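You operate a simulated robot arm through the tools that you are given. There is no shell and no other tool.

The job below is to be done with a simulated robot arm. You get a single attempt, and the scene is never put back.

JOB
Glue the picture frame's corner, close it and clamp it till it sets.
Fine: glue stick back on the mat; lift the clamp once the glue has set. Set down upright: green glue stick. Where these are worked on the way, their far stop is far enough and under half their travel is too little: corner clamp. A coat counts when it lies all over at full strength: go over it till it gets no stronger.

It is judged by the outcome, as a careful person would: the job done as asked, and still so three seconds after it is handed in. It fails if anything else is knocked over, pushed out of place, dropped, spilled or broken.

ROBOT AND FRAMES
A 7-joint arm with a three-finger gripper, fixed in place. Base frame: the origin is at the foot of the arm, x ahead of it, y to its left, z up; the work surface is at about z = 78. Readings come in cm, degrees, newtons and seconds.
Its first joint turns from -166.0 to 166.0 degrees. Payload 2.69 kg.
The tool frame sits at the grasp point between the pads (the TCP): z along the fingers, y along the line on which they close. The tips reach 3 cm beyond it. Largest opening 12.8 cm; the body of the gripper starts 11.7 cm behind the TCP.
Orientation is that of the tool frame in the base frame, as [roll, pitch, yaw] about the fixed x, y, z axes, in that order (R = Rz(yaw) Ry(pitch) Rx(roll)). With the fingers straight down and closing along the base's y, the tool's x points along the base's -x, its y along +y and its z along -z.

CONTROLS
- The arm moves only by the tool drive_tool. Its argument "steps" is a list of rows, each an object (a shift or turn left out is 0, a gripper value left out holds the last) with "offset": the shift along the tool's x, y, z in m, a list of three; "angular": the turn, a rotation vector about the tool's x, y, z in degrees, a list of three; "hand": the closure, from 0 (fully open) to 1 (shut). In form: [{"offset": [x, y, z], "angular": [ax, ay, az], "hand": hand}, ...]. A call has 1 to 20 rows; each row shifts and turns the commanded pose from where the row before left it, along the tool's axes as they then stand. Rows are played at 5 a second. More than 5 cm and 8.6 degrees between two rows, or a gripper value outside its range, and nothing of the call is played. A pose out of reach is approached as far as the arm can. The call stops where the force on the tool passes 90 N (or 10 N more than at its start, if that is more) or the arm is blocked; 0.2 s more then pass. Each finger halts on what it meets, pressing with about 26 N; the grip force reading is that of the motor and also rises with nothing between the fingers. The clock runs only during rows and for 0.2 s after the last one: add rows that do not move to give the fingers time. It gives the time, the measured TCP pose, the force on the tool (base axes), the opening and the grip force at its end, in the units of the frame above (readings bear some noise), with the torque about the TCP (base axes, N m) and any sound that the robot's microphone picked up.
- Cameras (640 x 400 px; columns grow to the right, rows downward): "scene" is fixed at [5.1, 65.18, 152.22]; the picture's right is [-0.70, -0.71, 0.00], its down [-0.70, 0.69, -0.19] and it looks along [0.14, -0.13, -0.98] (base axes); focal length 214 px, centre (320, 200). "wrist" rides on the gripper at [5.9, 5.4, -13.1] in the tool frame; the picture's right is [-0.68, 0.74, 0.00], its down [-0.62, -0.57, -0.55] and it looks along [-0.40, -0.37, 0.84] (tool axes); focal length 234 px, centre (320, 200). There is no depth. A picture from a camera that has moved, and an enlarged one, comes with that camera's place and axes in the base frame and with its lens. The place of the scene camera against the robot may be out by one fixed shift of up to 1.2 cm in any direction.
- get_image(camera): a new picture of that camera. The clock stands still meanwhile.
- raise_lower(by): slides the trunk up (or, below 0, down) by that many cm; the arm rides with it, the base frame stays. It gives what a move gives, with no picture.
- enlarge(camera, box): a new picture of the part [left, top, right, bottom] of that camera's present view, enlarged. The clock stands still meanwhile.
- sign_off(): hands the job in; it is judged then, once.

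Nothing tells you positions but the pictures and the camera data. Unless the task says otherwise, let go and move clear before handing in.

The tools are called by a JSON object that holds its "method" and its "body". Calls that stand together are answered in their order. drive_tool: Moves the arm, as the interface text tells. Its arguments: {"type":"object","properties":{"steps":{"type":"array","items":{"type":"object","properties":{"offset":{"type":"array","items":{"type":"number"}},"angular":{"type":"array","items":{"type":"number"}},"hand":{"type":"number"}}}}},"required":["steps"]} The other tools are called the same way: raise_lower (by) slides the trunk up or down; get_image (camera) takes a picture; enlarge (camera, box) takes an enlarged picture of a part of a camera's view; sign_off () hands the job in.

At the start:

```text
clock: 0.0
position: [49.46, 49.24, 116.02]
tcp_rot: [-180.0, 0.0, 179.8]
ft_force: [-0.6, -0.2, -0.1]
wrist_torque: [0.03, 0.0, 0.04]
grip_width: 12.81
gripper_force: 0.1
trunk travel left (down, up): [-15.0, 20.0]
```

scene: 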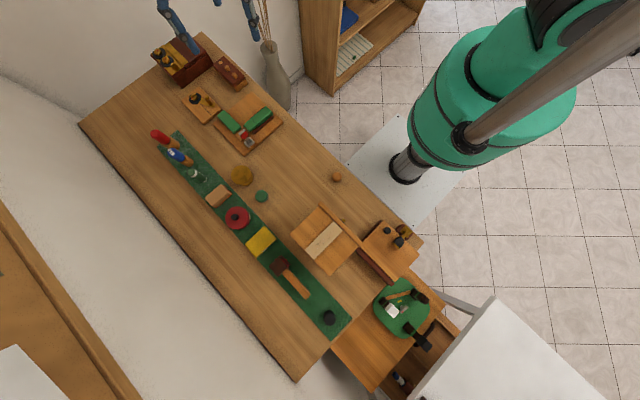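
wrist: 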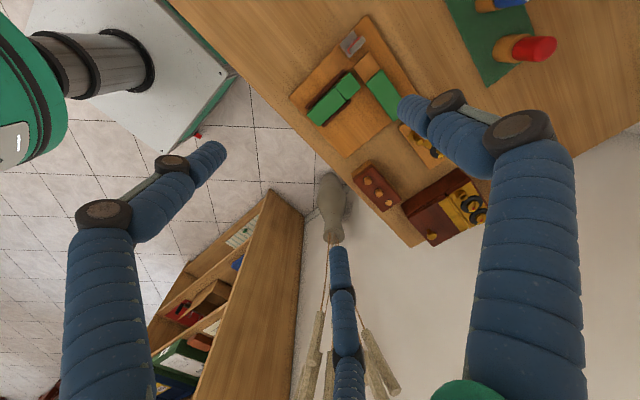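

I see a long workbench with a green mat holding several tools, and what may be a picture frame corner in a clamp fixture. I'll take enlarged pictures to identify the parts before moving.

{"method": "enlarge", "body": {"camera": "scene", "box": [140, 120, 260, 195]}}

{"method": "enlarge", "body": {"camera": "scene", "box": [170, 70, 298, 150]}}

{"method": "enlarge", "body": {"camera": "scene", "box": [280, 190, 440, 290]}}

{"method": "enlarge", "body": {"camera": "scene", "box": [200, 180, 360, 340]}}

{"method": "enlarge", "body": {"camera": "scene", "box": [340, 260, 480, 400]}}

```text
5.33 times, centred on (200, 158) of scene
camera zoom: at [5.1, 65.18, 152.22], right [-0.7, -0.71, 0.0], down [-0.7, 0.69, -0.19], along [0.14, -0.13, -0.98], focal length 1144 px, centre (960, 427)
```

zoom: 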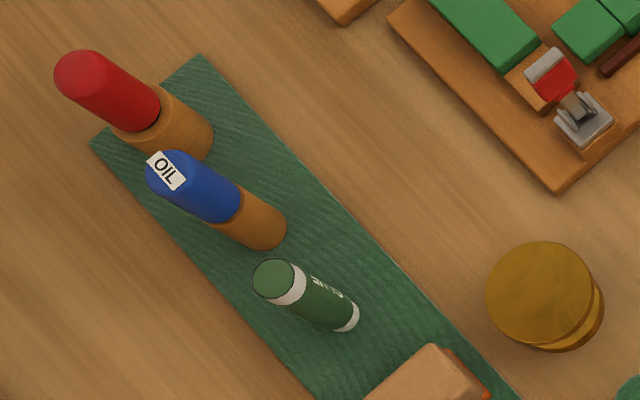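

```text
5.00 times, centred on (234, 110) of scene
camera zoom: at [5.1, 65.18, 152.22], right [-0.7, -0.71, 0.0], down [-0.7, 0.69, -0.19], along [0.14, -0.13, -0.98], focal length 1072 px, centre (750, 650)
```

zoom: 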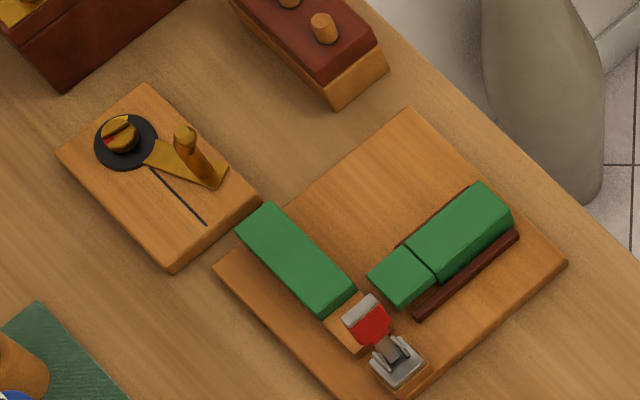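

```text
4.00 times, centred on (360, 240) of scene
camera zoom: at [5.1, 65.18, 152.22], right [-0.7, -0.71, 0.0], down [-0.7, 0.69, -0.19], along [0.14, -0.13, -0.98], focal length 858 px, centre (160, 40)
```

zoom: 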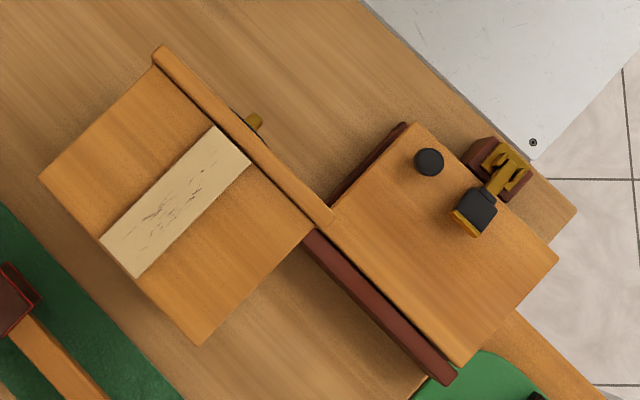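

```text
2.50 times, centred on (280, 260) of scene
camera zoom: at [5.1, 65.18, 152.22], right [-0.7, -0.71, 0.0], down [-0.7, 0.69, -0.19], along [0.14, -0.13, -0.98], focal length 536 px, centre (420, 50)
```

zoom: 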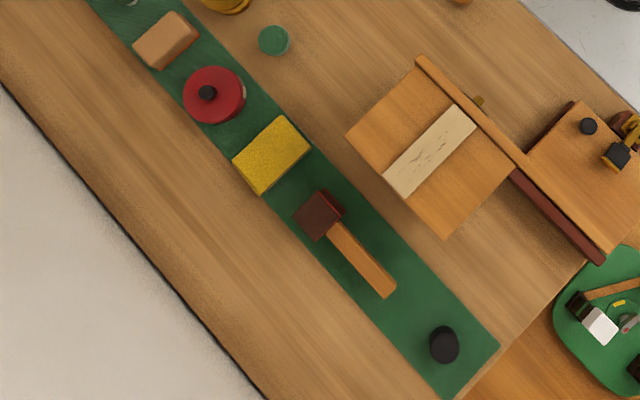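

```text
2.86 times, centred on (410, 330) of scene
camera zoom: at [5.1, 65.18, 152.22], right [-0.7, -0.71, 0.0], down [-0.7, 0.69, -0.19], along [0.14, -0.13, -0.98], focal length 613 px, centre (63, -171)
```

zoom: 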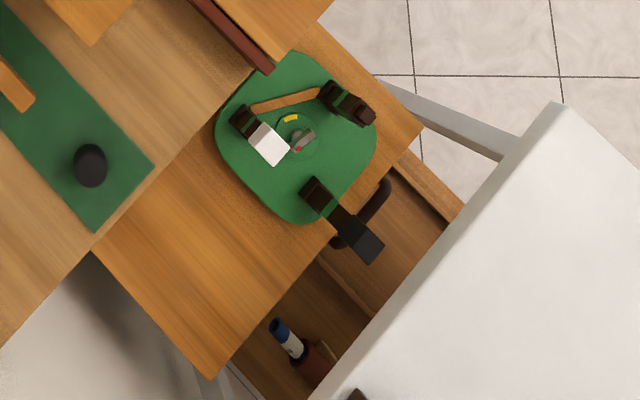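

The green/white glue stick stands on the mat near (50, 79), and the board with green rails and a red-handled toggle clamp looks like the frame corner fixture. I'll look closer through the wrist camera.

{"method": "enlarge", "body": {"camera": "wrist", "box": [270, 0, 470, 160]}}

{"method": "enlarge", "body": {"camera": "wrist", "box": [280, 0, 440, 100]}}

{"method": "enlarge", "body": {"camera": "scene", "box": [205, 98, 285, 158]}}

{"method": "enlarge", "body": {"camera": "scene", "box": [180, 160, 228, 190]}}

```text
2.50 times, centred on (370, 80) of wrist
camera zoom: at [43.58, 54.51, 129.14], right [0.68, 0.74, 0.0], down [0.62, -0.57, 0.55], along [0.4, -0.37, -0.84], focal length 585 px, centre (195, 500)
```

zoom: 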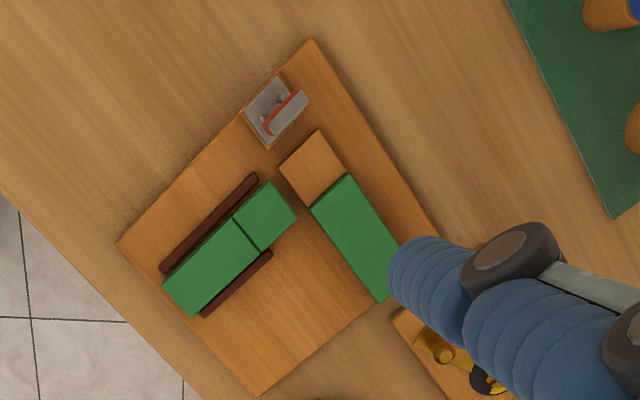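

```text
4.00 times, centred on (360, 50) of wrist
camera zoom: at [43.58, 54.51, 129.14], right [0.68, 0.74, 0.0], down [0.62, -0.57, 0.55], along [0.4, -0.37, -0.84], focal length 937 px, centre (160, 800)
```

zoom: 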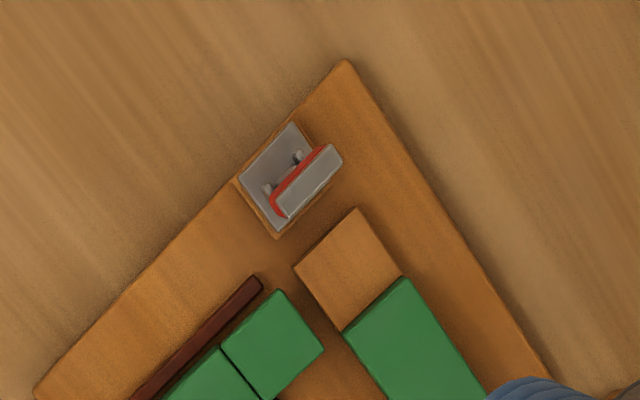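

```text
6.67 times, centred on (245, 128) of scene
camera zoom: at [5.1, 65.18, 152.22], right [-0.7, -0.71, 0.0], down [-0.7, 0.69, -0.19], along [0.14, -0.13, -0.98], focal length 1430 px, centre (820, 680)
```

zoom: 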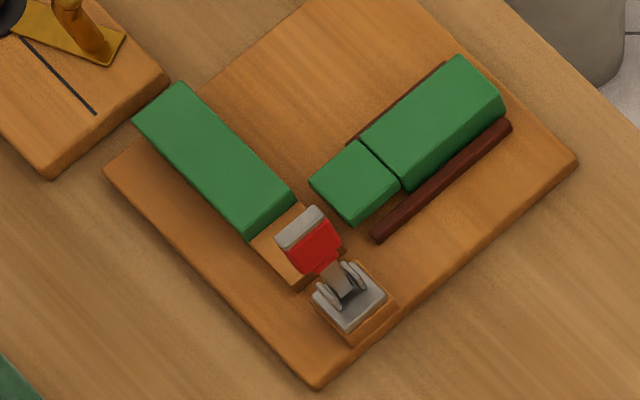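

```text
13.33 times, centred on (204, 175) of scene
camera zoom: at [5.1, 65.18, 152.22], right [-0.7, -0.71, 0.0], down [-0.7, 0.69, -0.19], along [0.14, -0.13, -0.98], focal length 2860 px, centre (1867, 533)
```

zoom: 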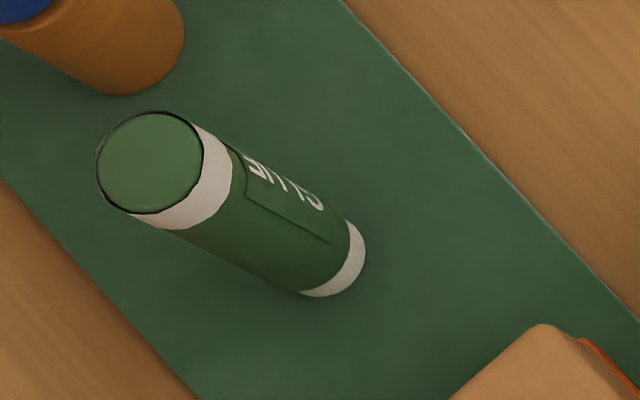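

The fixture board is axis-aligned at about x 45–63, y 44–63; the fixed green rail runs along x at y≈59 with a bare wood lap, the sliding one along y at x≈51, and the lever clamp stands at about (47, 58). I'll move the arm for a closer look.

{"method": "drive_tool", "body": {"steps": [{"offset": [0.013, 0.028, 0.029]}, {"offset": [0.013, 0.028, 0.029]}, {"offset": [0.013, 0.028, 0.029]}, {"offset": [0.013, 0.028, 0.029]}, {"offset": [0.013, 0.028, 0.029]}, {}]}}

{"method": "get_image", "body": {"camera": "wrist"}}

```text
clock: 1.4
position: [43.06, 63.27, 101.27]
tcp_rot: [180.0, 0.0, 179.9]
ft_force: [0.2, 0.3, -1.3]
wrist_torque: [-0.06, 0.01, -0.02]
grip_width: 12.78
gripper_force: 0.2
trunk travel left (down, up): [-15.0, 20.0]
```

```text
taken
camera wrist: at [37.18, 68.57, 114.52], right [0.68, 0.74, 0.0], down [0.62, -0.57, 0.55], along [0.4, -0.37, -0.84], focal length 234 px, centre (320, 200)
```

wrist: 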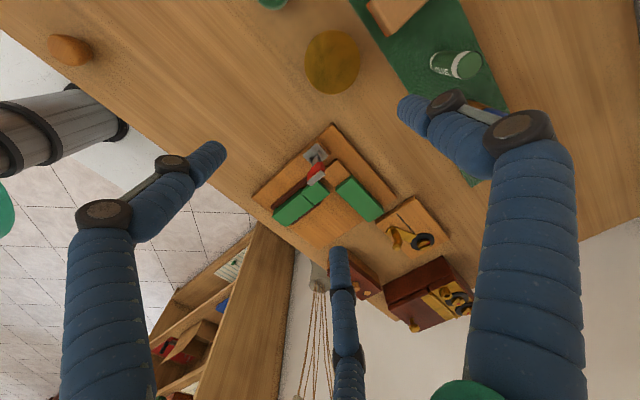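

The wrist view shows blue fingers at three places rather than two, so I'll close the gripper in the air to learn how the fingers really move, and look at the fixture enlarged.

{"method": "enlarge", "body": {"camera": "wrist", "box": [240, 110, 400, 250]}}

{"method": "enlarge", "body": {"camera": "wrist", "box": [410, 30, 510, 100]}}

{"method": "drive_tool", "body": {"steps": [{"hand": 1.0}, {}, {}, {}, {}]}}

{"method": "get_image", "body": {"camera": "wrist"}}

{"method": "get_image", "body": {"camera": "scene"}}

```text
2.86 times, centred on (320, 180) of wrist
camera zoom: at [37.18, 68.57, 114.52], right [0.68, 0.74, 0.0], down [0.62, -0.57, 0.55], along [0.4, -0.37, -0.84], focal length 669 px, centre (320, 257)
```

zoom: 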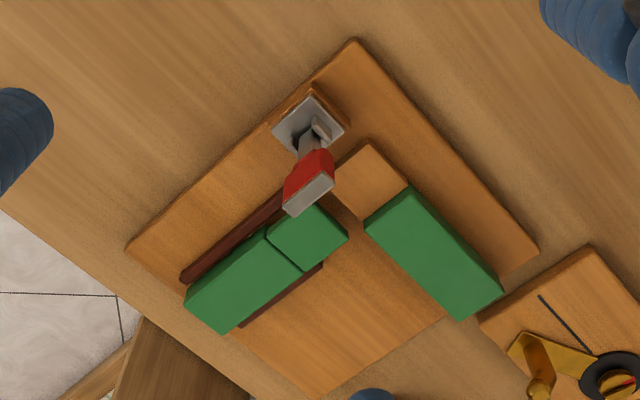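

```text
5.71 times, centred on (460, 65) of wrist
camera zoom: at [37.18, 68.57, 114.52], right [0.68, 0.74, 0.0], down [0.62, -0.57, 0.55], along [0.4, -0.37, -0.84], focal length 1338 px, centre (-480, 971)
```

zoom: 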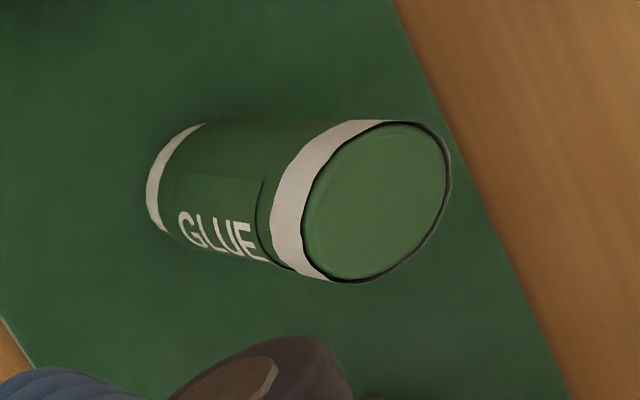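

```text
clock: 2.6
position: [43.12, 63.27, 101.4]
tcp_rot: [180.0, 0.1, 179.9]
ft_force: [-0.3, 0.0, -0.3]
wrist_torque: [0.01, 0.01, 0.0]
grip_width: 0.25
gripper_force: 25.9
trunk travel left (down, up): [-15.0, 20.0]
```

```text
taken
camera wrist: at [37.18, 68.47, 114.6], right [0.68, 0.74, 0.0], down [0.62, -0.57, 0.55], along [0.4, -0.37, -0.84], focal length 234 px, centre (320, 200)
```

wrist: 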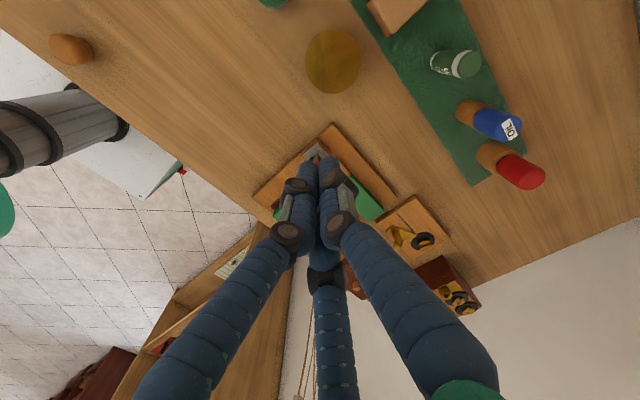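

```text
taken
```

scene: 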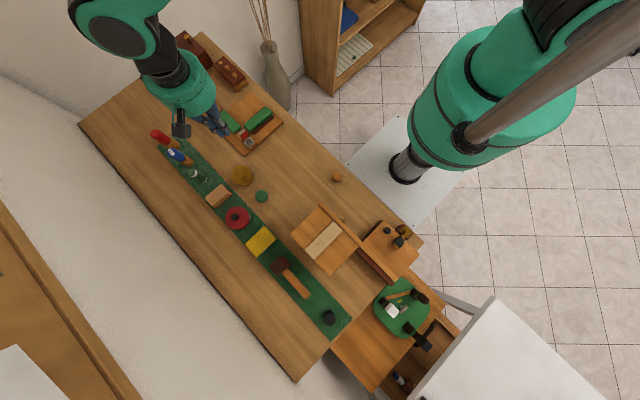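

The gripper's three visible fingers close radially. From two views I take the bare lap at (51.6, 58.8, ~80.3), sliding limb at x 49.6–53.1, y 46–56, clamp lever upright at (46.8, 59) up to z≈89, and the glue stick at about (49.2, 79.3), ~7 cm tall. Next I move above the glue stick with a partly opened hand and look.

{"method": "drive_tool", "body": {"steps": [{"offset": [0, 0, -0.03], "hand": 0.5}, {"offset": [-0.012, 0.032, 0.0]}, {"offset": [-0.012, 0.032, 0.0]}, {"offset": [-0.012, 0.032, 0.0]}, {"offset": [-0.012, 0.032, 0.0]}, {"offset": [-0.0125, 0.032, 0.0]}, {"offset": [0, 0, 0.035]}, {"offset": [0, 0, 0.035]}, {}]}}

{"method": "get_image", "body": {"camera": "wrist"}}

{"method": "get_image", "body": {"camera": "scene"}}

```text
clock: 4.6
position: [49.15, 79.11, 97.44]
tcp_rot: [-179.9, -0.1, 179.9]
ft_force: [0.5, 1.1, -1.6]
wrist_torque: [-0.02, 0.01, -0.03]
grip_width: 6.41
gripper_force: 0.1
trunk travel left (down, up): [-15.0, 20.0]
```

```text
taken
camera wrist: at [43.25, 84.53, 110.59], right [0.68, 0.74, 0.0], down [0.62, -0.57, 0.55], along [0.4, -0.37, -0.84], focal length 234 px, centre (320, 200)
```

wrist: 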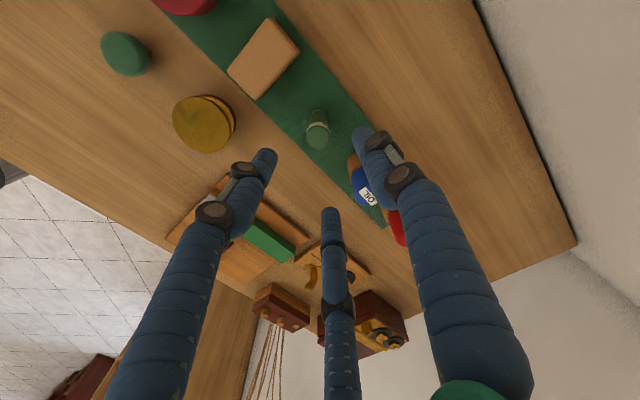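

```text
taken
```

scene: 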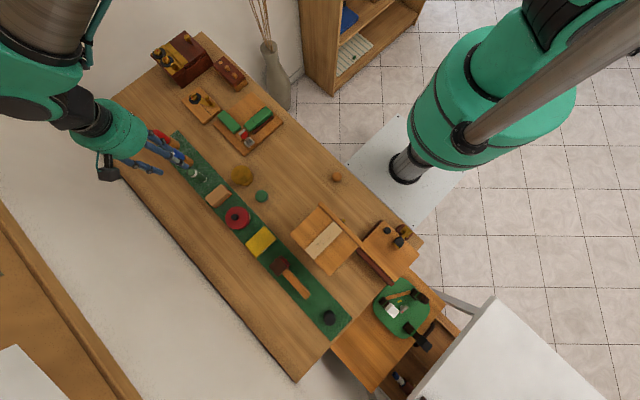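

{"method": "enlarge", "body": {"camera": "wrist", "box": [290, 100, 370, 160]}}

{"method": "enlarge", "body": {"camera": "wrist", "box": [220, 90, 420, 260]}}

{"method": "enlarge", "body": {"camera": "wrist", "box": [80, 0, 320, 160]}}

```text
6.67 times, centred on (330, 130) of wrist
camera zoom: at [43.25, 84.53, 110.59], right [0.68, 0.74, 0.0], down [0.62, -0.57, 0.55], along [0.4, -0.37, -0.84], focal length 1561 px, centre (253, 667)
```

zoom: 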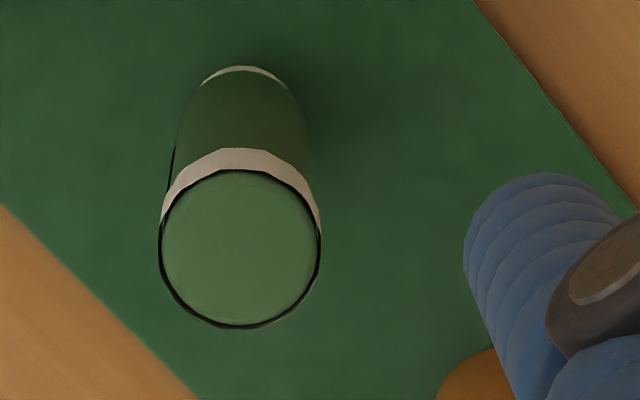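

```text
2.35 times, centred on (320, 175) of wrist
camera zoom: at [43.25, 84.53, 110.59], right [0.68, 0.74, 0.0], down [0.62, -0.57, 0.55], along [0.4, -0.37, -0.84], focal length 551 px, centre (320, 259)
```

zoom: 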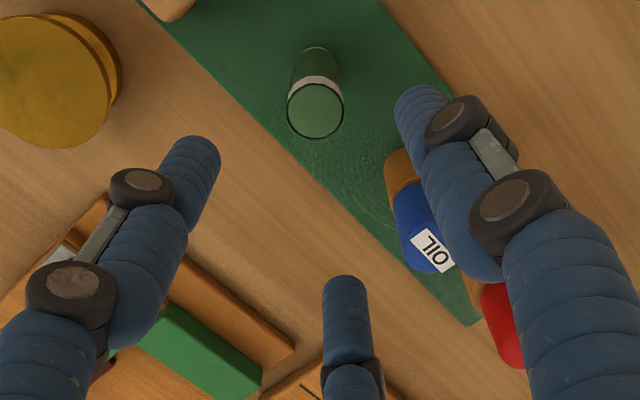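

```text
2.50 times, centred on (200, 80) of wrist
camera zoom: at [43.25, 84.53, 110.59], right [0.68, 0.74, 0.0], down [0.62, -0.57, 0.55], along [0.4, -0.37, -0.84], focal length 585 px, centre (620, 500)
```

zoom: 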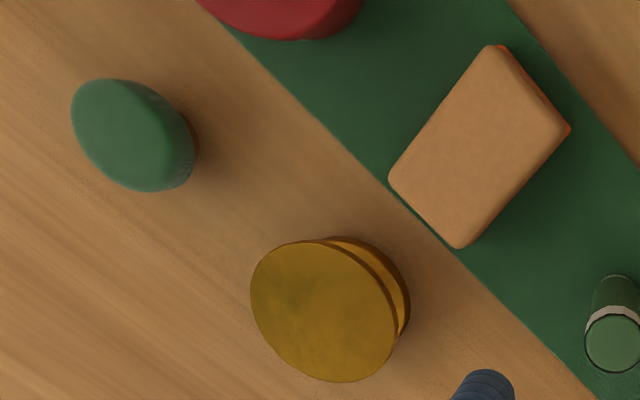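

The glue stick's axis is at about (48.9, 79.0), 2.5 cm across with its top near z=86.3. I'll centre on it, descend so the fingers hold its upper half, close and lift to inspect it.

{"method": "drive_tool", "body": {"steps": [{"offset": [0.0023, -0.0007, 0.043]}, {"offset": [0, 0, 0.043]}, {"offset": [0, 0, 0.043]}, {}, {"hand": 1.0}, {}, {}, {}]}}

{"method": "get_image", "body": {"camera": "wrist"}}

```text
clock: 6.4
position: [48.82, 79.22, 84.59]
tcp_rot: [180.0, 0.0, 179.8]
ft_force: [-0.5, -0.5, 0.7]
wrist_torque: [-0.01, -0.03, -0.01]
grip_width: 2.33
gripper_force: 26.1
trunk travel left (down, up): [-15.0, 20.0]
```

```text
taken
camera wrist: at [42.99, 84.47, 97.78], right [0.68, 0.74, 0.0], down [0.62, -0.57, 0.55], along [0.4, -0.37, -0.84], focal length 234 px, centre (320, 200)
```

wrist: 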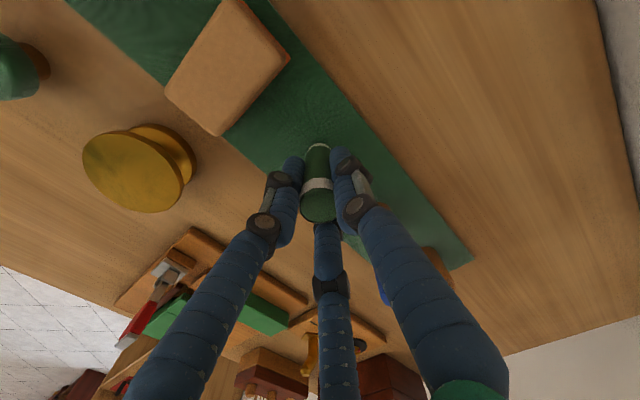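

The stick is gripped (2.33 cm). I'll lift it, carry it over to about (45, 45, 107) and tilt it so that its lower end faces the scene camera, to learn which end carries the glue.

{"method": "drive_tool", "body": {"steps": [{"offset": [0, 0, -0.02]}, {"offset": [0, 0, -0.04]}, {"offset": [0, 0, -0.045]}, {"offset": [0, 0, -0.045]}, {"offset": [0, 0, -0.045]}, {"offset": [0.005, -0.04, -0.015]}, {"offset": [0.005, -0.042, 0]}, {"offset": [0.005, -0.042, 0]}, {"offset": [0.005, -0.042, 0]}, {"offset": [0.005, -0.042, 0]}, {"offset": [0.005, -0.042, 0]}, {"offset": [0.005, -0.042, 0]}, {"offset": [0.005, -0.042, 0]}, {}]}}

{"method": "drive_tool", "body": {"steps": [{"angular": [-8, 0, 0]}, {"angular": [-8, 0, 0]}, {"angular": [-8, 0, 0]}, {"angular": [-8, 0, 0]}, {"angular": [-8, 0, 0]}, {"angular": [-8, 0, 0]}, {"angular": [-8, 0, 0]}, {"angular": [-8, 0, 0]}, {}]}}

{"method": "get_image", "body": {"camera": "scene"}}

{"method": "get_image", "body": {"camera": "wrist"}}

```text
clock: 9.4
position: [44.78, 45.67, 105.6]
tcp_rot: [-179.9, 0.0, 180.0]
ft_force: [0.1, -0.5, -1.2]
wrist_torque: [0.06, 0.03, 0.01]
grip_width: 2.29
gripper_force: 26.1
trunk travel left (down, up): [-15.0, 20.0]
```

```text
clock: 11.4
position: [44.83, 45.57, 105.57]
tcp_rot: [115.9, 0.1, 179.9]
ft_force: [-0.1, 1.0, -1.0]
wrist_torque: [-0.03, 0.02, 0.02]
grip_width: 2.29
gripper_force: 26.1
trunk travel left (down, up): [-15.0, 20.0]
```

```text
taken
```

scene: 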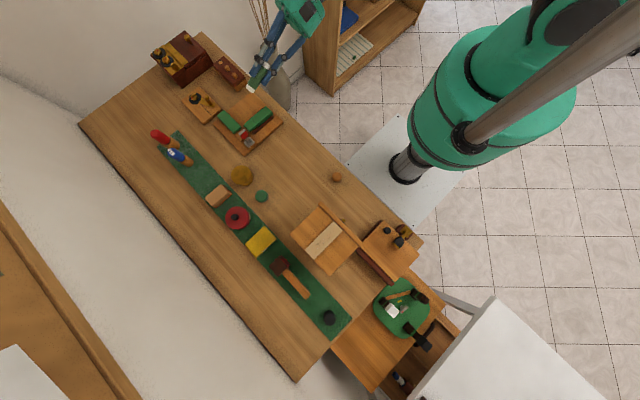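

```text
taken
camera wrist: at [38.92, 36.23, 116.22], right [0.68, 0.32, 0.66], down [0.62, -0.74, -0.27], along [0.4, 0.59, -0.7], focal length 234 px, centre (320, 200)
```

wrist: 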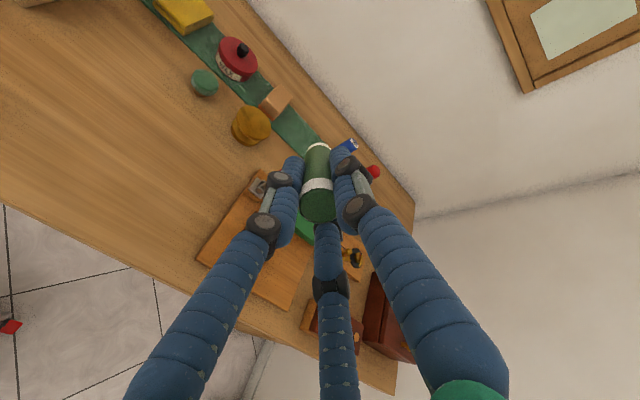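

{"method": "enlarge", "body": {"camera": "scene", "box": [230, 50, 310, 110]}}

{"method": "enlarge", "body": {"camera": "scene", "box": [240, 75, 264, 93]}}

{"method": "enlarge", "body": {"camera": "wrist", "box": [280, 120, 360, 240]}}

```text
6.67 times, centred on (270, 80) of scene
camera zoom: at [5.1, 65.18, 152.22], right [-0.7, -0.71, 0.0], down [-0.7, 0.69, -0.19], along [0.14, -0.13, -0.98], focal length 1430 px, centre (653, 1000)
```

zoom: 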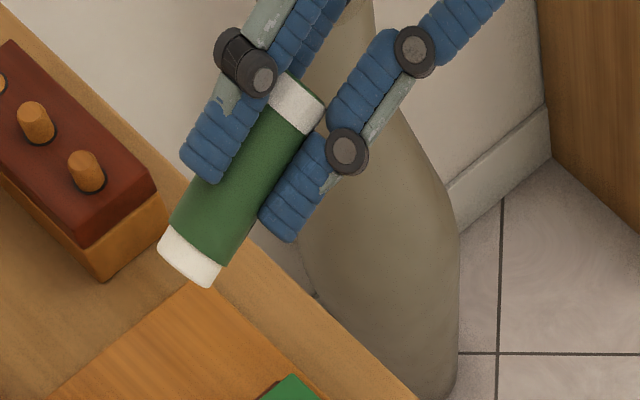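

```text
16.00 times, centred on (252, 84) of scene
camera zoom: at [5.1, 65.18, 152.22], right [-0.7, -0.71, 0.0], down [-0.7, 0.69, -0.19], along [0.14, -0.13, -0.98], focal length 3432 px, centre (1408, 2056)
```

zoom: 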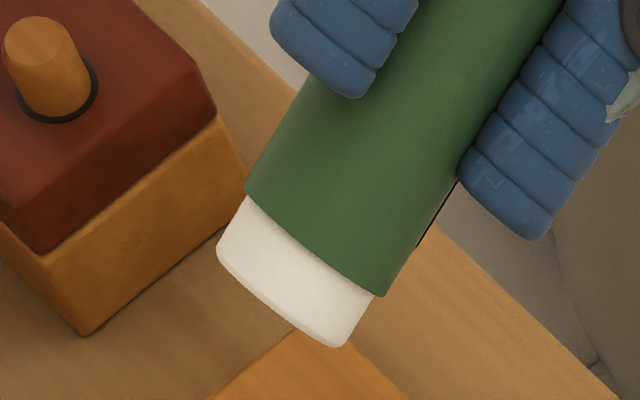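

```text
3.33 times, centred on (320, 180) of wrist
camera zoom: at [38.92, 36.23, 116.22], right [0.68, 0.32, 0.66], down [0.62, -0.74, -0.27], along [0.4, 0.59, -0.7], focal length 781 px, centre (320, 267)
```

zoom: 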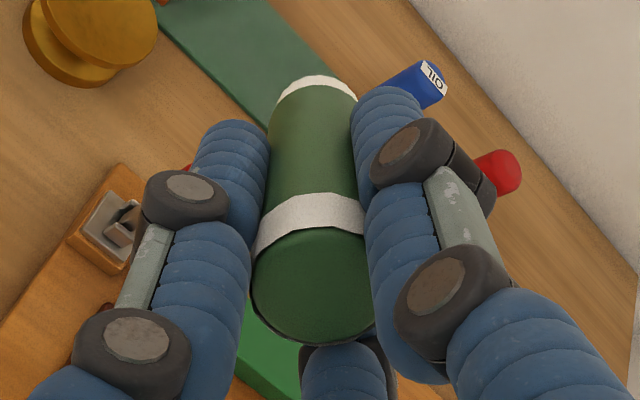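

The lower end is a white, slightly slimmer tip with a rounded rim – that is the glue. I'll turn the stick upright again and yaw the hand so no finger comes near the clamp lever when I rub over the bare lap.

{"method": "drive_tool", "body": {"steps": [{"angular": [8, 0, 0]}, {"angular": [8, 0, 0]}, {"angular": [8, 0, 0]}, {"angular": [8, 0, 0]}, {"angular": [8, 0, 0]}, {"angular": [8, 0, 0]}, {"angular": [8, 0, 0]}, {"angular": [8, 0, 0]}, {"angular": [0, 0, 8.18]}, {"angular": [0, 0, 8.18]}, {"angular": [0, 0, 8.18]}, {"angular": [0, 0, 8.18]}, {"angular": [0, 0, 8.18]}, {"angular": [0, 0, 8.18]}, {"angular": [0, 0, 8.18]}, {"angular": [0, 0, 8.18]}, {"angular": [0, 0, 8.18]}, {"angular": [0, 0, 8.18]}]}}

{"method": "drive_tool", "body": {"steps": [{"angular": [0, 0, 8.2]}, {}]}}

```text
clock: 15.2
position: [44.75, 45.82, 105.61]
tcp_rot: [179.9, -0.1, 98.0]
ft_force: [-0.1, 0.2, 0.3]
wrist_torque: [-0.01, -0.01, 0.03]
grip_width: 2.29
gripper_force: 26.2
trunk travel left (down, up): [-15.0, 20.0]
```

```text
clock: 15.8
position: [44.73, 45.8, 105.62]
tcp_rot: [-180.0, 0.0, 89.8]
ft_force: [-0.2, 0.4, -0.9]
wrist_torque: [0.0, 0.0, 0.04]
grip_width: 2.3
gripper_force: 26.2
trunk travel left (down, up): [-15.0, 20.0]
```

The hand is now yawed to 90° (tool x along +y, tool y along +x). Next I carry the stick to above the bare lap at (51.6, 58.8), staying above the lever top, and look.

{"method": "drive_tool", "body": {"steps": [{"offset": [0.0325, 0.0172, 0.015]}, {"offset": [0.0325, 0.0172, 0.015]}, {"offset": [0.0325, 0.0172, 0.02]}, {"offset": [0.0325, 0.0171, 0.03]}, {}, {}]}}

{"method": "get_image", "body": {"camera": "wrist"}}

{"method": "enlarge", "body": {"camera": "scene", "box": [205, 78, 301, 150]}}

```text
clock: 17.2
position: [51.67, 58.64, 97.55]
tcp_rot: [180.0, 0.1, 89.8]
ft_force: [-0.1, 0.2, -0.4]
wrist_torque: [0.02, -0.04, 0.01]
grip_width: 2.29
gripper_force: 26.0
trunk travel left (down, up): [-15.0, 20.0]
```

```text
taken
camera wrist: at [57.03, 64.51, 110.78], right [0.74, -0.68, 0.0], down [-0.57, -0.62, 0.55], along [-0.37, -0.4, -0.84], focal length 234 px, centre (320, 200)
```

wrist: 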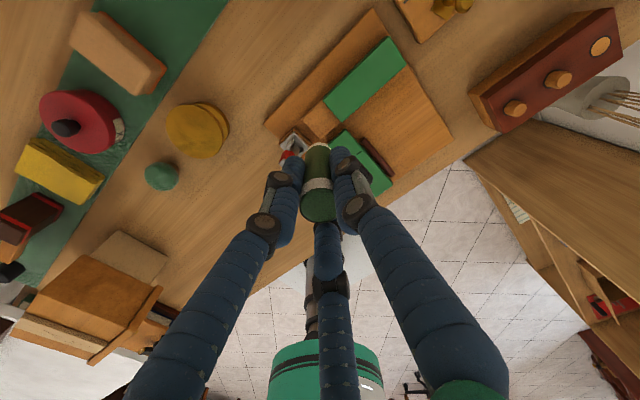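

```text
5.56 times, centred on (253, 114) of scene
camera zoom: at [5.1, 65.18, 152.22], right [-0.7, -0.71, 0.0], down [-0.7, 0.69, -0.19], along [0.14, -0.13, -0.98], focal length 1192 px, centre (692, 678)
```

zoom: 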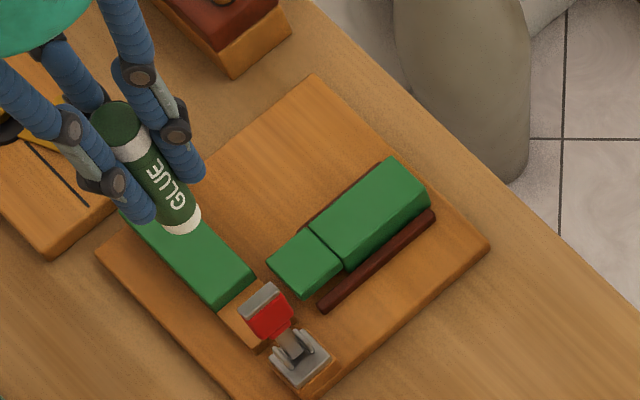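

{"method": "enlarge", "body": {"camera": "wrist", "box": [250, 60, 410, 200]}}

```text
2.86 times, centred on (330, 130) of wrist
camera zoom: at [57.03, 64.51, 110.78], right [0.74, -0.68, 0.0], down [-0.57, -0.62, 0.55], along [-0.37, -0.4, -0.84], focal length 669 px, centre (291, 400)
```

zoom: 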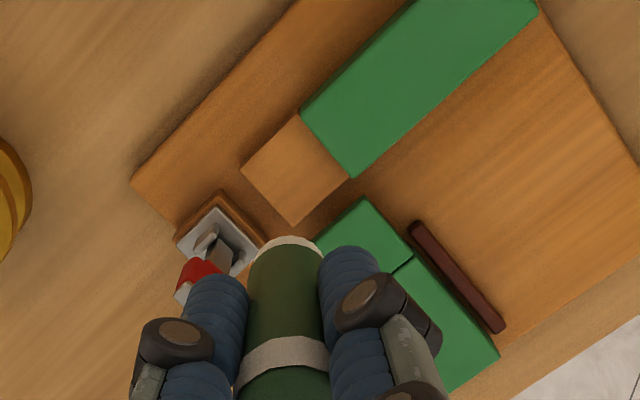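

The bare lap spans about x 50.2–53.6, y 56.8–60.3 at z≈79.7. I'll centre over it and descend to just above, then feel for contact in small steps.

{"method": "drive_tool", "body": {"steps": [{"offset": [-0.001, 0.0023, 0.035]}, {"offset": [0, 0, 0.035]}, {"offset": [0, 0, 0.03]}, {}, {}]}}

{"method": "enlarge", "body": {"camera": "wrist", "box": [240, 60, 400, 200]}}

{"method": "enlarge", "body": {"camera": "scene", "box": [205, 88, 285, 148]}}

```text
clock: 18.4
position: [51.76, 58.57, 87.5]
tcp_rot: [-180.0, 0.0, 90.0]
ft_force: [-0.1, -0.8, -1.4]
wrist_torque: [-0.01, -0.01, -0.04]
grip_width: 2.29
gripper_force: 26.1
trunk travel left (down, up): [-15.0, 20.0]
```

```text
2.86 times, centred on (320, 130) of wrist
camera zoom: at [57.13, 64.35, 100.66], right [0.74, -0.68, 0.0], down [-0.57, -0.62, 0.55], along [-0.37, -0.4, -0.84], focal length 669 px, centre (320, 400)
```

zoom: 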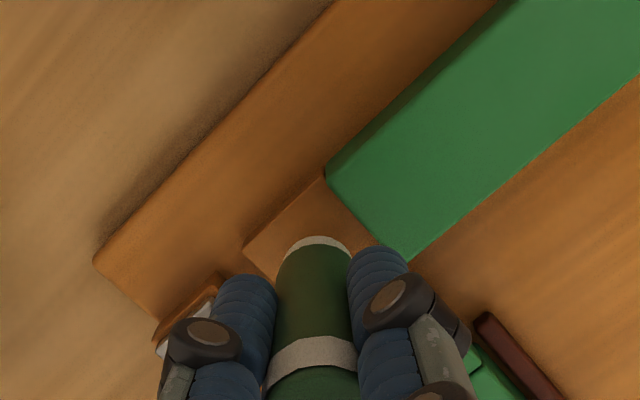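

```text
6.67 times, centred on (245, 118) of scene
camera zoom: at [5.1, 65.18, 152.22], right [-0.7, -0.71, 0.0], down [-0.7, 0.69, -0.19], along [0.14, -0.13, -0.98], focal length 1430 px, centre (820, 747)
```

zoom: 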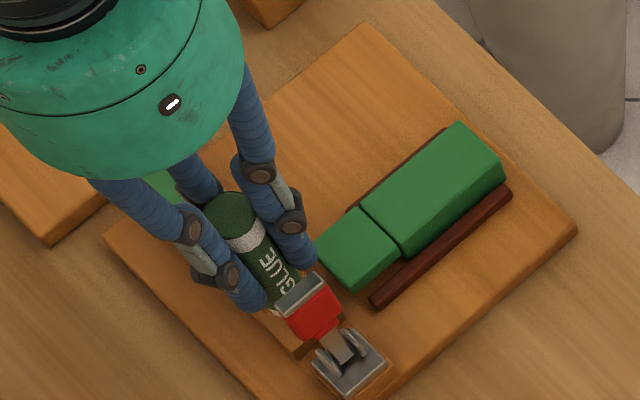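

The stick hangs just above the bare lap, clear of the lever. I'll step down gently to contact.

{"method": "drive_tool", "body": {"steps": [{"offset": [0, 0, 0.004]}, {"offset": [0, 0, 0.004]}, {}]}}

{"method": "drive_tool", "body": {"steps": [{"offset": [0, 0, 0.003]}, {}]}}

```text
clock: 19.2
position: [51.9, 58.68, 86.72]
tcp_rot: [-179.9, -0.1, 90.0]
ft_force: [-0.4, 0.6, 0.2]
wrist_torque: [-0.03, -0.01, 0.0]
grip_width: 2.32
gripper_force: 25.8
trunk travel left (down, up): [-15.0, 20.0]
```

```text
clock: 19.8
position: [51.93, 58.7, 86.38]
tcp_rot: [179.9, -0.1, 90.0]
ft_force: [-0.7, -0.2, -0.8]
wrist_torque: [-0.01, 0.01, -0.01]
grip_width: 2.32
gripper_force: 25.5
trunk travel left (down, up): [-15.0, 20.0]
```

{"method": "drive_tool", "body": {"steps": [{"offset": [0, 0, 0.002]}, {}]}}

{"method": "drive_tool", "body": {"steps": [{"offset": [0, 0, 0.002]}, {}]}}

{"method": "drive_tool", "body": {"steps": [{"offset": [0, 0, 0.002]}, {}]}}

```text
clock: 20.4
position: [51.81, 58.52, 86.51]
tcp_rot: [179.9, -0.1, 90.0]
ft_force: [-2.8, -2.6, 13.9]
wrist_torque: [-0.26, 0.09, -0.02]
grip_width: 2.3
gripper_force: 26.0
trunk travel left (down, up): [-15.0, 20.0]
```

```text
clock: 21.0
position: [51.87, 58.78, 86.26]
tcp_rot: [179.8, -0.1, 90.0]
ft_force: [-3.3, -1.4, 27.1]
wrist_torque: [-0.17, 0.1, -0.01]
grip_width: 2.29
gripper_force: 26.0
trunk travel left (down, up): [-15.0, 20.0]
```

```text
clock: 21.6
position: [51.88, 58.73, 86.06]
tcp_rot: [179.9, -0.1, 90.1]
ft_force: [1.0, 4.0, 25.8]
wrist_torque: [0.12, -0.03, -0.03]
grip_width: 2.32
gripper_force: 26.4
trunk travel left (down, up): [-15.0, 20.0]
```

Contact begins at TCP z≈86.4; I've pressed to ~26 N, which is more than needed, so I'll ease off to a light pressure before rubbing.

{"method": "drive_tool", "body": {"steps": [{"offset": [0, 0, -0.002]}, {}]}}

```text
clock: 22.2
position: [51.69, 58.56, 86.03]
tcp_rot: [-179.9, 0.2, 90.0]
ft_force: [1.3, 2.3, 11.9]
wrist_torque: [0.03, -0.2, 0.01]
grip_width: 2.31
gripper_force: 25.7
trunk travel left (down, up): [-15.0, 20.0]
```

Pressure is now about 12 N. I'll rub a raster over the lap (x 50.6–52.4, y 57.2–60.0).

{"method": "drive_tool", "body": {"steps": [{"offset": [-0.007, -0.006, 0]}, {"offset": [-0.007, -0.006, 0]}, {"offset": [0, 0.009, 0]}, {"offset": [0, 0.009, 0]}, {"offset": [0.007, 0, 0]}, {"offset": [0, -0.009, 0]}, {"offset": [0, -0.009, 0]}, {"offset": [0.007, 0, 0]}, {"offset": [0, 0.009, 0]}, {"offset": [0, 0.009, 0]}, {"offset": [0.007, 0, 0]}, {"offset": [0, -0.009, 0]}, {"offset": [0, -0.009, 0]}, {"offset": [0.007, 0, 0]}, {"offset": [0, 0.009, 0]}, {"offset": [0, 0.009, 0]}, {}]}}

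{"method": "enlarge", "body": {"camera": "scene", "box": [205, 88, 285, 148]}}

{"method": "enlarge", "body": {"camera": "wrist", "box": [240, 60, 400, 200]}}

```text
clock: 25.8
position: [52.41, 59.97, 86.01]
tcp_rot: [-179.9, -0.1, 89.9]
ft_force: [-5.3, -0.4, 0.7]
wrist_torque: [-0.05, 0.22, -0.01]
grip_width: 2.29
gripper_force: 26.2
trunk travel left (down, up): [-15.0, 20.0]
```

```text
6.67 times, centred on (245, 118) of scene
camera zoom: at [5.1, 65.18, 152.22], right [-0.7, -0.71, 0.0], down [-0.7, 0.69, -0.19], along [0.14, -0.13, -0.98], focal length 1430 px, centre (820, 747)
```

zoom: 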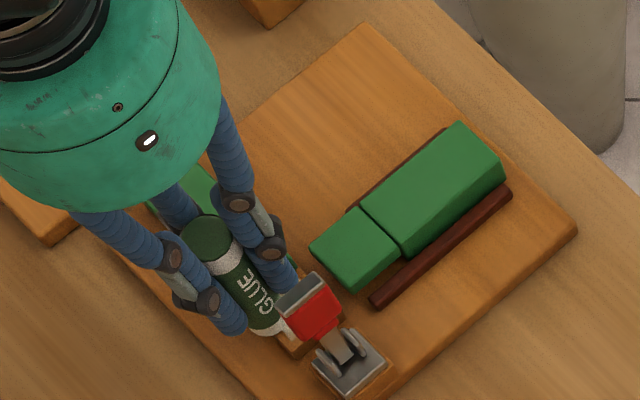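

```text
2.86 times, centred on (320, 130) of wrist
camera zoom: at [57.77, 65.78, 99.22], right [0.74, -0.68, 0.0], down [-0.57, -0.61, 0.55], along [-0.37, -0.4, -0.84], focal length 669 px, centre (320, 400)
```

zoom: 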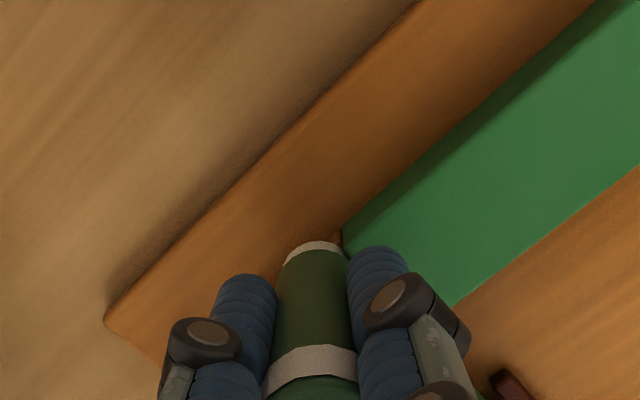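

Contact with the green shoulder stopped x at 52.4. I'll lift straight up and inspect the coat.

{"method": "drive_tool", "body": {"steps": [{"offset": [0, -0.003, -0.02]}, {"offset": [-0.006, -0.001, -0.045]}, {"offset": [-0.006, 0, -0.045]}, {}]}}

{"method": "enlarge", "body": {"camera": "wrist", "box": [280, 70, 360, 140]}}

{"method": "enlarge", "body": {"camera": "scene", "box": [215, 98, 279, 146]}}

```text
clock: 26.8
position: [52.05, 58.71, 96.96]
tcp_rot: [-180.0, 0.1, 90.0]
ft_force: [0.0, -0.3, -0.5]
wrist_torque: [0.04, -0.01, 0.0]
grip_width: 2.34
gripper_force: 25.3
trunk travel left (down, up): [-15.0, 20.0]
```

```text
5.71 times, centred on (320, 105) of wrist
camera zoom: at [57.38, 64.53, 110.23], right [0.74, -0.68, 0.0], down [-0.57, -0.62, 0.55], along [-0.37, -0.4, -0.84], focal length 1338 px, centre (320, 743)
```

zoom: 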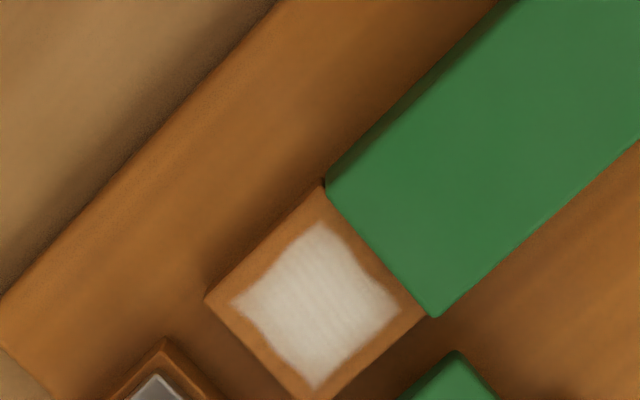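

```text
8.33 times, centred on (247, 122) of scene
camera zoom: at [5.1, 65.18, 152.22], right [-0.7, -0.71, 0.0], down [-0.7, 0.69, -0.19], along [0.14, -0.13, -0.98], focal length 1787 px, centre (928, 850)
```

zoom: 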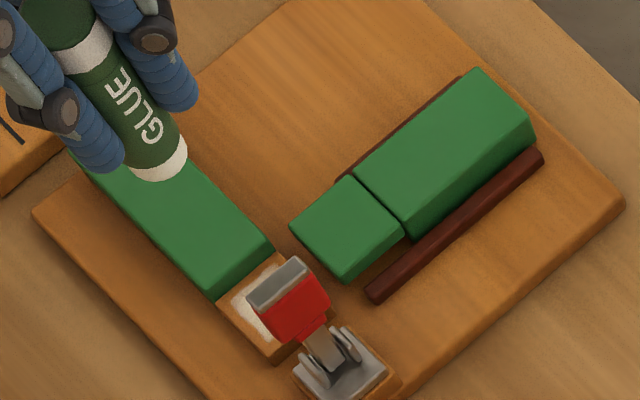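

A white coat now shows on the lap with bare margins left around it. I'll go down again and rub further out to the edges, then compare.

{"method": "drive_tool", "body": {"steps": [{"offset": [-0.001, -0.0015, 0.035]}, {"offset": [0, 0, 0.035]}, {"offset": [0, 0, 0.033]}, {"offset": [0, 0, 0.004]}, {}, {}]}}

```text
clock: 28.2
position: [51.96, 58.8, 86.31]
tcp_rot: [179.9, -0.1, 90.0]
ft_force: [0.7, -0.8, -0.3]
wrist_torque: [0.0, 0.0, 0.0]
grip_width: 2.32
gripper_force: 26.2
trunk travel left (down, up): [-15.0, 20.0]
```

{"method": "drive_tool", "body": {"steps": [{"offset": [0, 0, 0.002]}, {}]}}

{"method": "drive_tool", "body": {"steps": [{"offset": [0, 0, 0.002]}, {}]}}

```text
clock: 28.8
position: [51.88, 58.69, 86.11]
tcp_rot: [179.9, 0.1, 90.0]
ft_force: [0.0, -0.7, -1.2]
wrist_torque: [0.0, -0.02, -0.01]
grip_width: 2.31
gripper_force: 26.3
trunk travel left (down, up): [-15.0, 20.0]
```

```text
clock: 29.4
position: [51.9, 58.82, 85.97]
tcp_rot: [-180.0, 0.0, 90.0]
ft_force: [0.1, -0.5, 3.8]
wrist_torque: [-0.05, 0.0, 0.02]
grip_width: 2.29
gripper_force: 25.6
trunk travel left (down, up): [-15.0, 20.0]
```

Light contact (≈4 N) at z≈85.97. I'll add 1 mm of pressure and do a cross-wise raster reaching the edges.

{"method": "drive_tool", "body": {"steps": [{"offset": [-0.009, -0.0075, 0.001]}, {"offset": [-0.009, -0.0075, 0]}, {"offset": [0.008, 0, 0]}, {"offset": [0.008, 0, 0]}, {"offset": [0.008, 0, 0]}, {"offset": [0.008, 0, 0]}, {"offset": [0, 0.007, 0]}, {"offset": [-0.008, 0, 0]}, {"offset": [-0.008, 0, 0]}, {"offset": [-0.008, 0, 0]}, {"offset": [-0.008, 0, 0]}, {"offset": [0, 0.007, 0]}, {"offset": [0.008, 0, 0]}, {"offset": [0.008, 0, 0]}, {"offset": [0.008, 0, 0]}, {"offset": [0.008, 0, 0]}, {}]}}

{"method": "drive_tool", "body": {"steps": [{"offset": [0, 0.006, 0]}, {"offset": [-0.008, 0, 0]}, {"offset": [-0.008, 0, 0]}, {"offset": [-0.008, 0, 0]}, {"offset": [-0.008, 0, 0]}, {}]}}

```text
clock: 33.0
position: [51.87, 60.1, 85.75]
tcp_rot: [180.0, -0.1, 90.0]
ft_force: [-0.7, -3.4, 15.1]
wrist_torque: [-0.2, -0.03, -0.02]
grip_width: 2.31
gripper_force: 26.1
trunk travel left (down, up): [-15.0, 20.0]
```

```text
clock: 34.4
position: [52.34, 57.08, 85.95]
tcp_rot: [180.0, -0.1, 90.1]
ft_force: [-5.1, 21.8, 5.3]
wrist_torque: [1.0, 0.21, 0.05]
grip_width: 2.31
gripper_force: 25.7
trunk travel left (down, up): [-15.0, 20.0]
```

The stick pressed against the end of the sliding limb (22 N along y), so y≈57.1 is the near limit. I'll back off toward +y, lift and inspect.

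{"method": "drive_tool", "body": {"steps": [{"offset": [0.006, -0.002, 0]}, {"offset": [0.005, -0.002, -0.02]}, {"offset": [0, 0, -0.045]}, {"offset": [0, 0, -0.045]}, {}]}}

{"method": "enlarge", "body": {"camera": "wrist", "box": [280, 70, 360, 140]}}

{"method": "enlarge", "body": {"camera": "wrist", "box": [240, 60, 440, 210]}}

{"method": "enlarge", "body": {"camera": "scene", "box": [215, 98, 279, 146]}}

```text
clock: 35.6
position: [51.94, 58.04, 96.99]
tcp_rot: [-179.9, 0.0, 90.0]
ft_force: [-0.7, -0.7, -0.3]
wrist_torque: [0.09, -0.02, -0.02]
grip_width: 2.32
gripper_force: 26.1
trunk travel left (down, up): [-15.0, 20.0]
```

```text
5.71 times, centred on (320, 105) of wrist
camera zoom: at [57.33, 63.78, 110.19], right [0.74, -0.68, 0.0], down [-0.57, -0.62, 0.55], along [-0.37, -0.4, -0.84], focal length 1338 px, centre (320, 743)
```

zoom: 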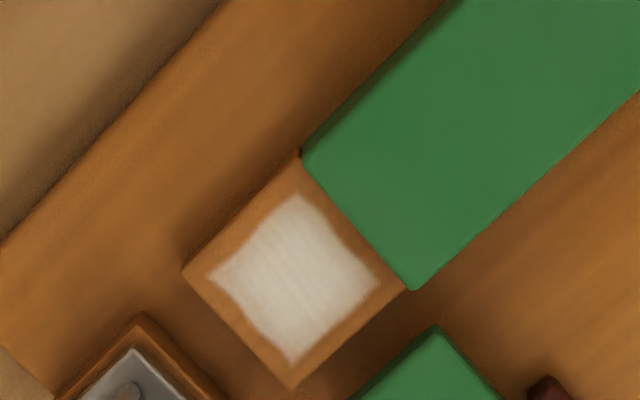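

```text
2.67 times, centred on (340, 135) of wrist
camera zoom: at [57.33, 63.78, 110.19], right [0.74, -0.68, 0.0], down [-0.57, -0.62, 0.55], along [-0.37, -0.4, -0.84], focal length 624 px, centre (267, 373)
```

zoom: 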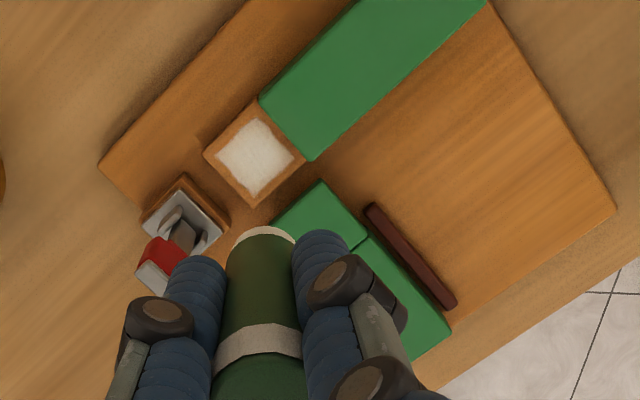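

```text
8.33 times, centred on (247, 122) of scene
camera zoom: at [5.1, 65.18, 152.22], right [-0.7, -0.71, 0.0], down [-0.7, 0.69, -0.19], along [0.14, -0.13, -0.98], focal length 1787 px, centre (928, 850)
```

zoom: 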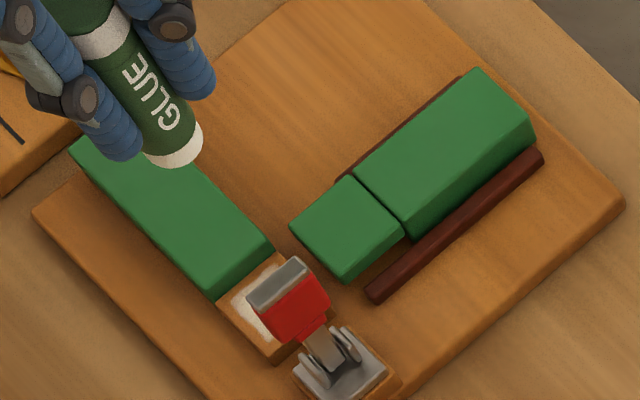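

The patch kept the same outline and the sliding limb did not move; the coat looks a bit stronger. I'll make another full pass to check that it gets no stronger.

{"method": "drive_tool", "body": {"steps": [{"offset": [0.0065, 0, 0.035]}, {"offset": [0, 0, 0.035]}, {"offset": [0, 0, 0.033]}, {"offset": [0, 0, 0.007]}, {}, {}]}}

{"method": "drive_tool", "body": {"steps": [{"offset": [0, 0, 0.0015]}, {}]}}

```text
clock: 37.0
position: [52.12, 58.78, 85.85]
tcp_rot: [180.0, -0.2, 90.1]
ft_force: [-1.0, -0.3, 9.8]
wrist_torque: [-0.12, -0.01, -0.04]
grip_width: 2.29
gripper_force: 25.1
trunk travel left (down, up): [-15.0, 20.0]
```

```text
clock: 37.6
position: [52.02, 58.84, 85.86]
tcp_rot: [180.0, -0.1, 89.9]
ft_force: [-0.3, -2.7, 21.1]
wrist_torque: [-0.21, 0.0, 0.01]
grip_width: 2.32
gripper_force: 26.2
trunk travel left (down, up): [-15.0, 20.0]
```

{"method": "drive_tool", "body": {"steps": [{"offset": [-0.0065, -0.008, -0.001]}, {"offset": [-0.0065, -0.008, 0]}, {"offset": [0, 0.0095, 0]}, {"offset": [0, 0.0095, 0]}, {"offset": [0.007, 0, 0]}, {"offset": [0, -0.0095, 0]}, {"offset": [0, -0.0095, 0]}, {"offset": [0.007, 0, 0]}, {"offset": [0, 0.0095, 0]}, {"offset": [0, 0.0095, 0]}, {"offset": [0.007, 0, 0]}, {"offset": [0, -0.0095, 0]}, {"offset": [0, -0.0095, 0]}, {"offset": [0.007, 0, 0]}, {"offset": [0, 0.0095, 0]}, {"offset": [0, 0.0095, 0]}, {}]}}

{"method": "drive_tool", "body": {"steps": [{"offset": [-0.007, 0, 0]}, {"offset": [-0.007, 0, 0]}, {"offset": [-0.007, 0, 0]}, {"offset": [-0.007, 0, 0]}, {"offset": [0, -0.0095, 0]}, {"offset": [0, -0.0095, 0]}, {"offset": [0.007, 0, 0]}, {"offset": [0.007, 0, 0]}, {"offset": [0.007, 0, 0]}, {"offset": [0.007, 0, 0]}, {"offset": [0, 0.0095, 0]}, {}]}}

{"method": "drive_tool", "body": {"steps": [{"offset": [-0.011, 0, -0.02]}, {"offset": [-0.01, 0, -0.045]}, {"offset": [0, 0, -0.045]}, {}]}}

{"method": "enlarge", "body": {"camera": "wrist", "box": [280, 70, 360, 140]}}

```text
clock: 41.2
position: [52.31, 60.18, 85.78]
tcp_rot: [-180.0, 0.0, 89.9]
ft_force: [-0.3, 0.0, 7.4]
wrist_torque: [-0.03, -0.03, 0.04]
grip_width: 2.26
gripper_force: 26.0
trunk travel left (down, up): [-15.0, 20.0]
```

```text
clock: 43.8
position: [51.36, 60.27, 85.93]
tcp_rot: [180.0, 0.1, 90.1]
ft_force: [1.0, 1.9, 3.1]
wrist_torque: [0.01, 0.0, 0.0]
grip_width: 2.33
gripper_force: 26.0
trunk travel left (down, up): [-15.0, 20.0]
```

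```text
clock: 44.8
position: [51.26, 58.2, 96.98]
tcp_rot: [-180.0, 0.1, 90.0]
ft_force: [-0.4, -1.3, 0.7]
wrist_torque: [0.04, -0.08, 0.0]
grip_width: 2.3
gripper_force: 25.5
trunk travel left (down, up): [-15.0, 20.0]
```

```text
5.71 times, centred on (320, 105) of wrist
camera zoom: at [56.58, 63.88, 110.16], right [0.74, -0.68, 0.0], down [-0.57, -0.62, 0.55], along [-0.37, -0.4, -0.84], focal length 1338 px, centre (320, 743)
```

zoom: 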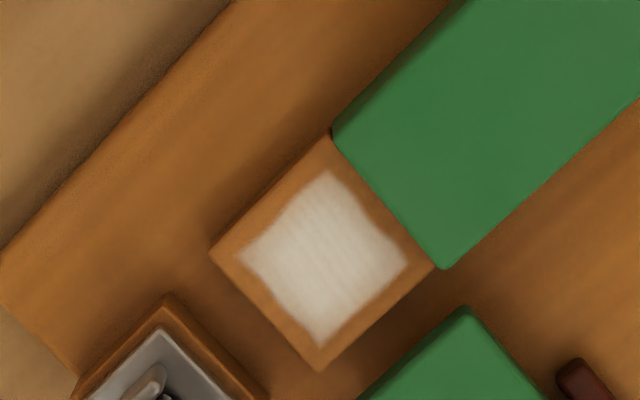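

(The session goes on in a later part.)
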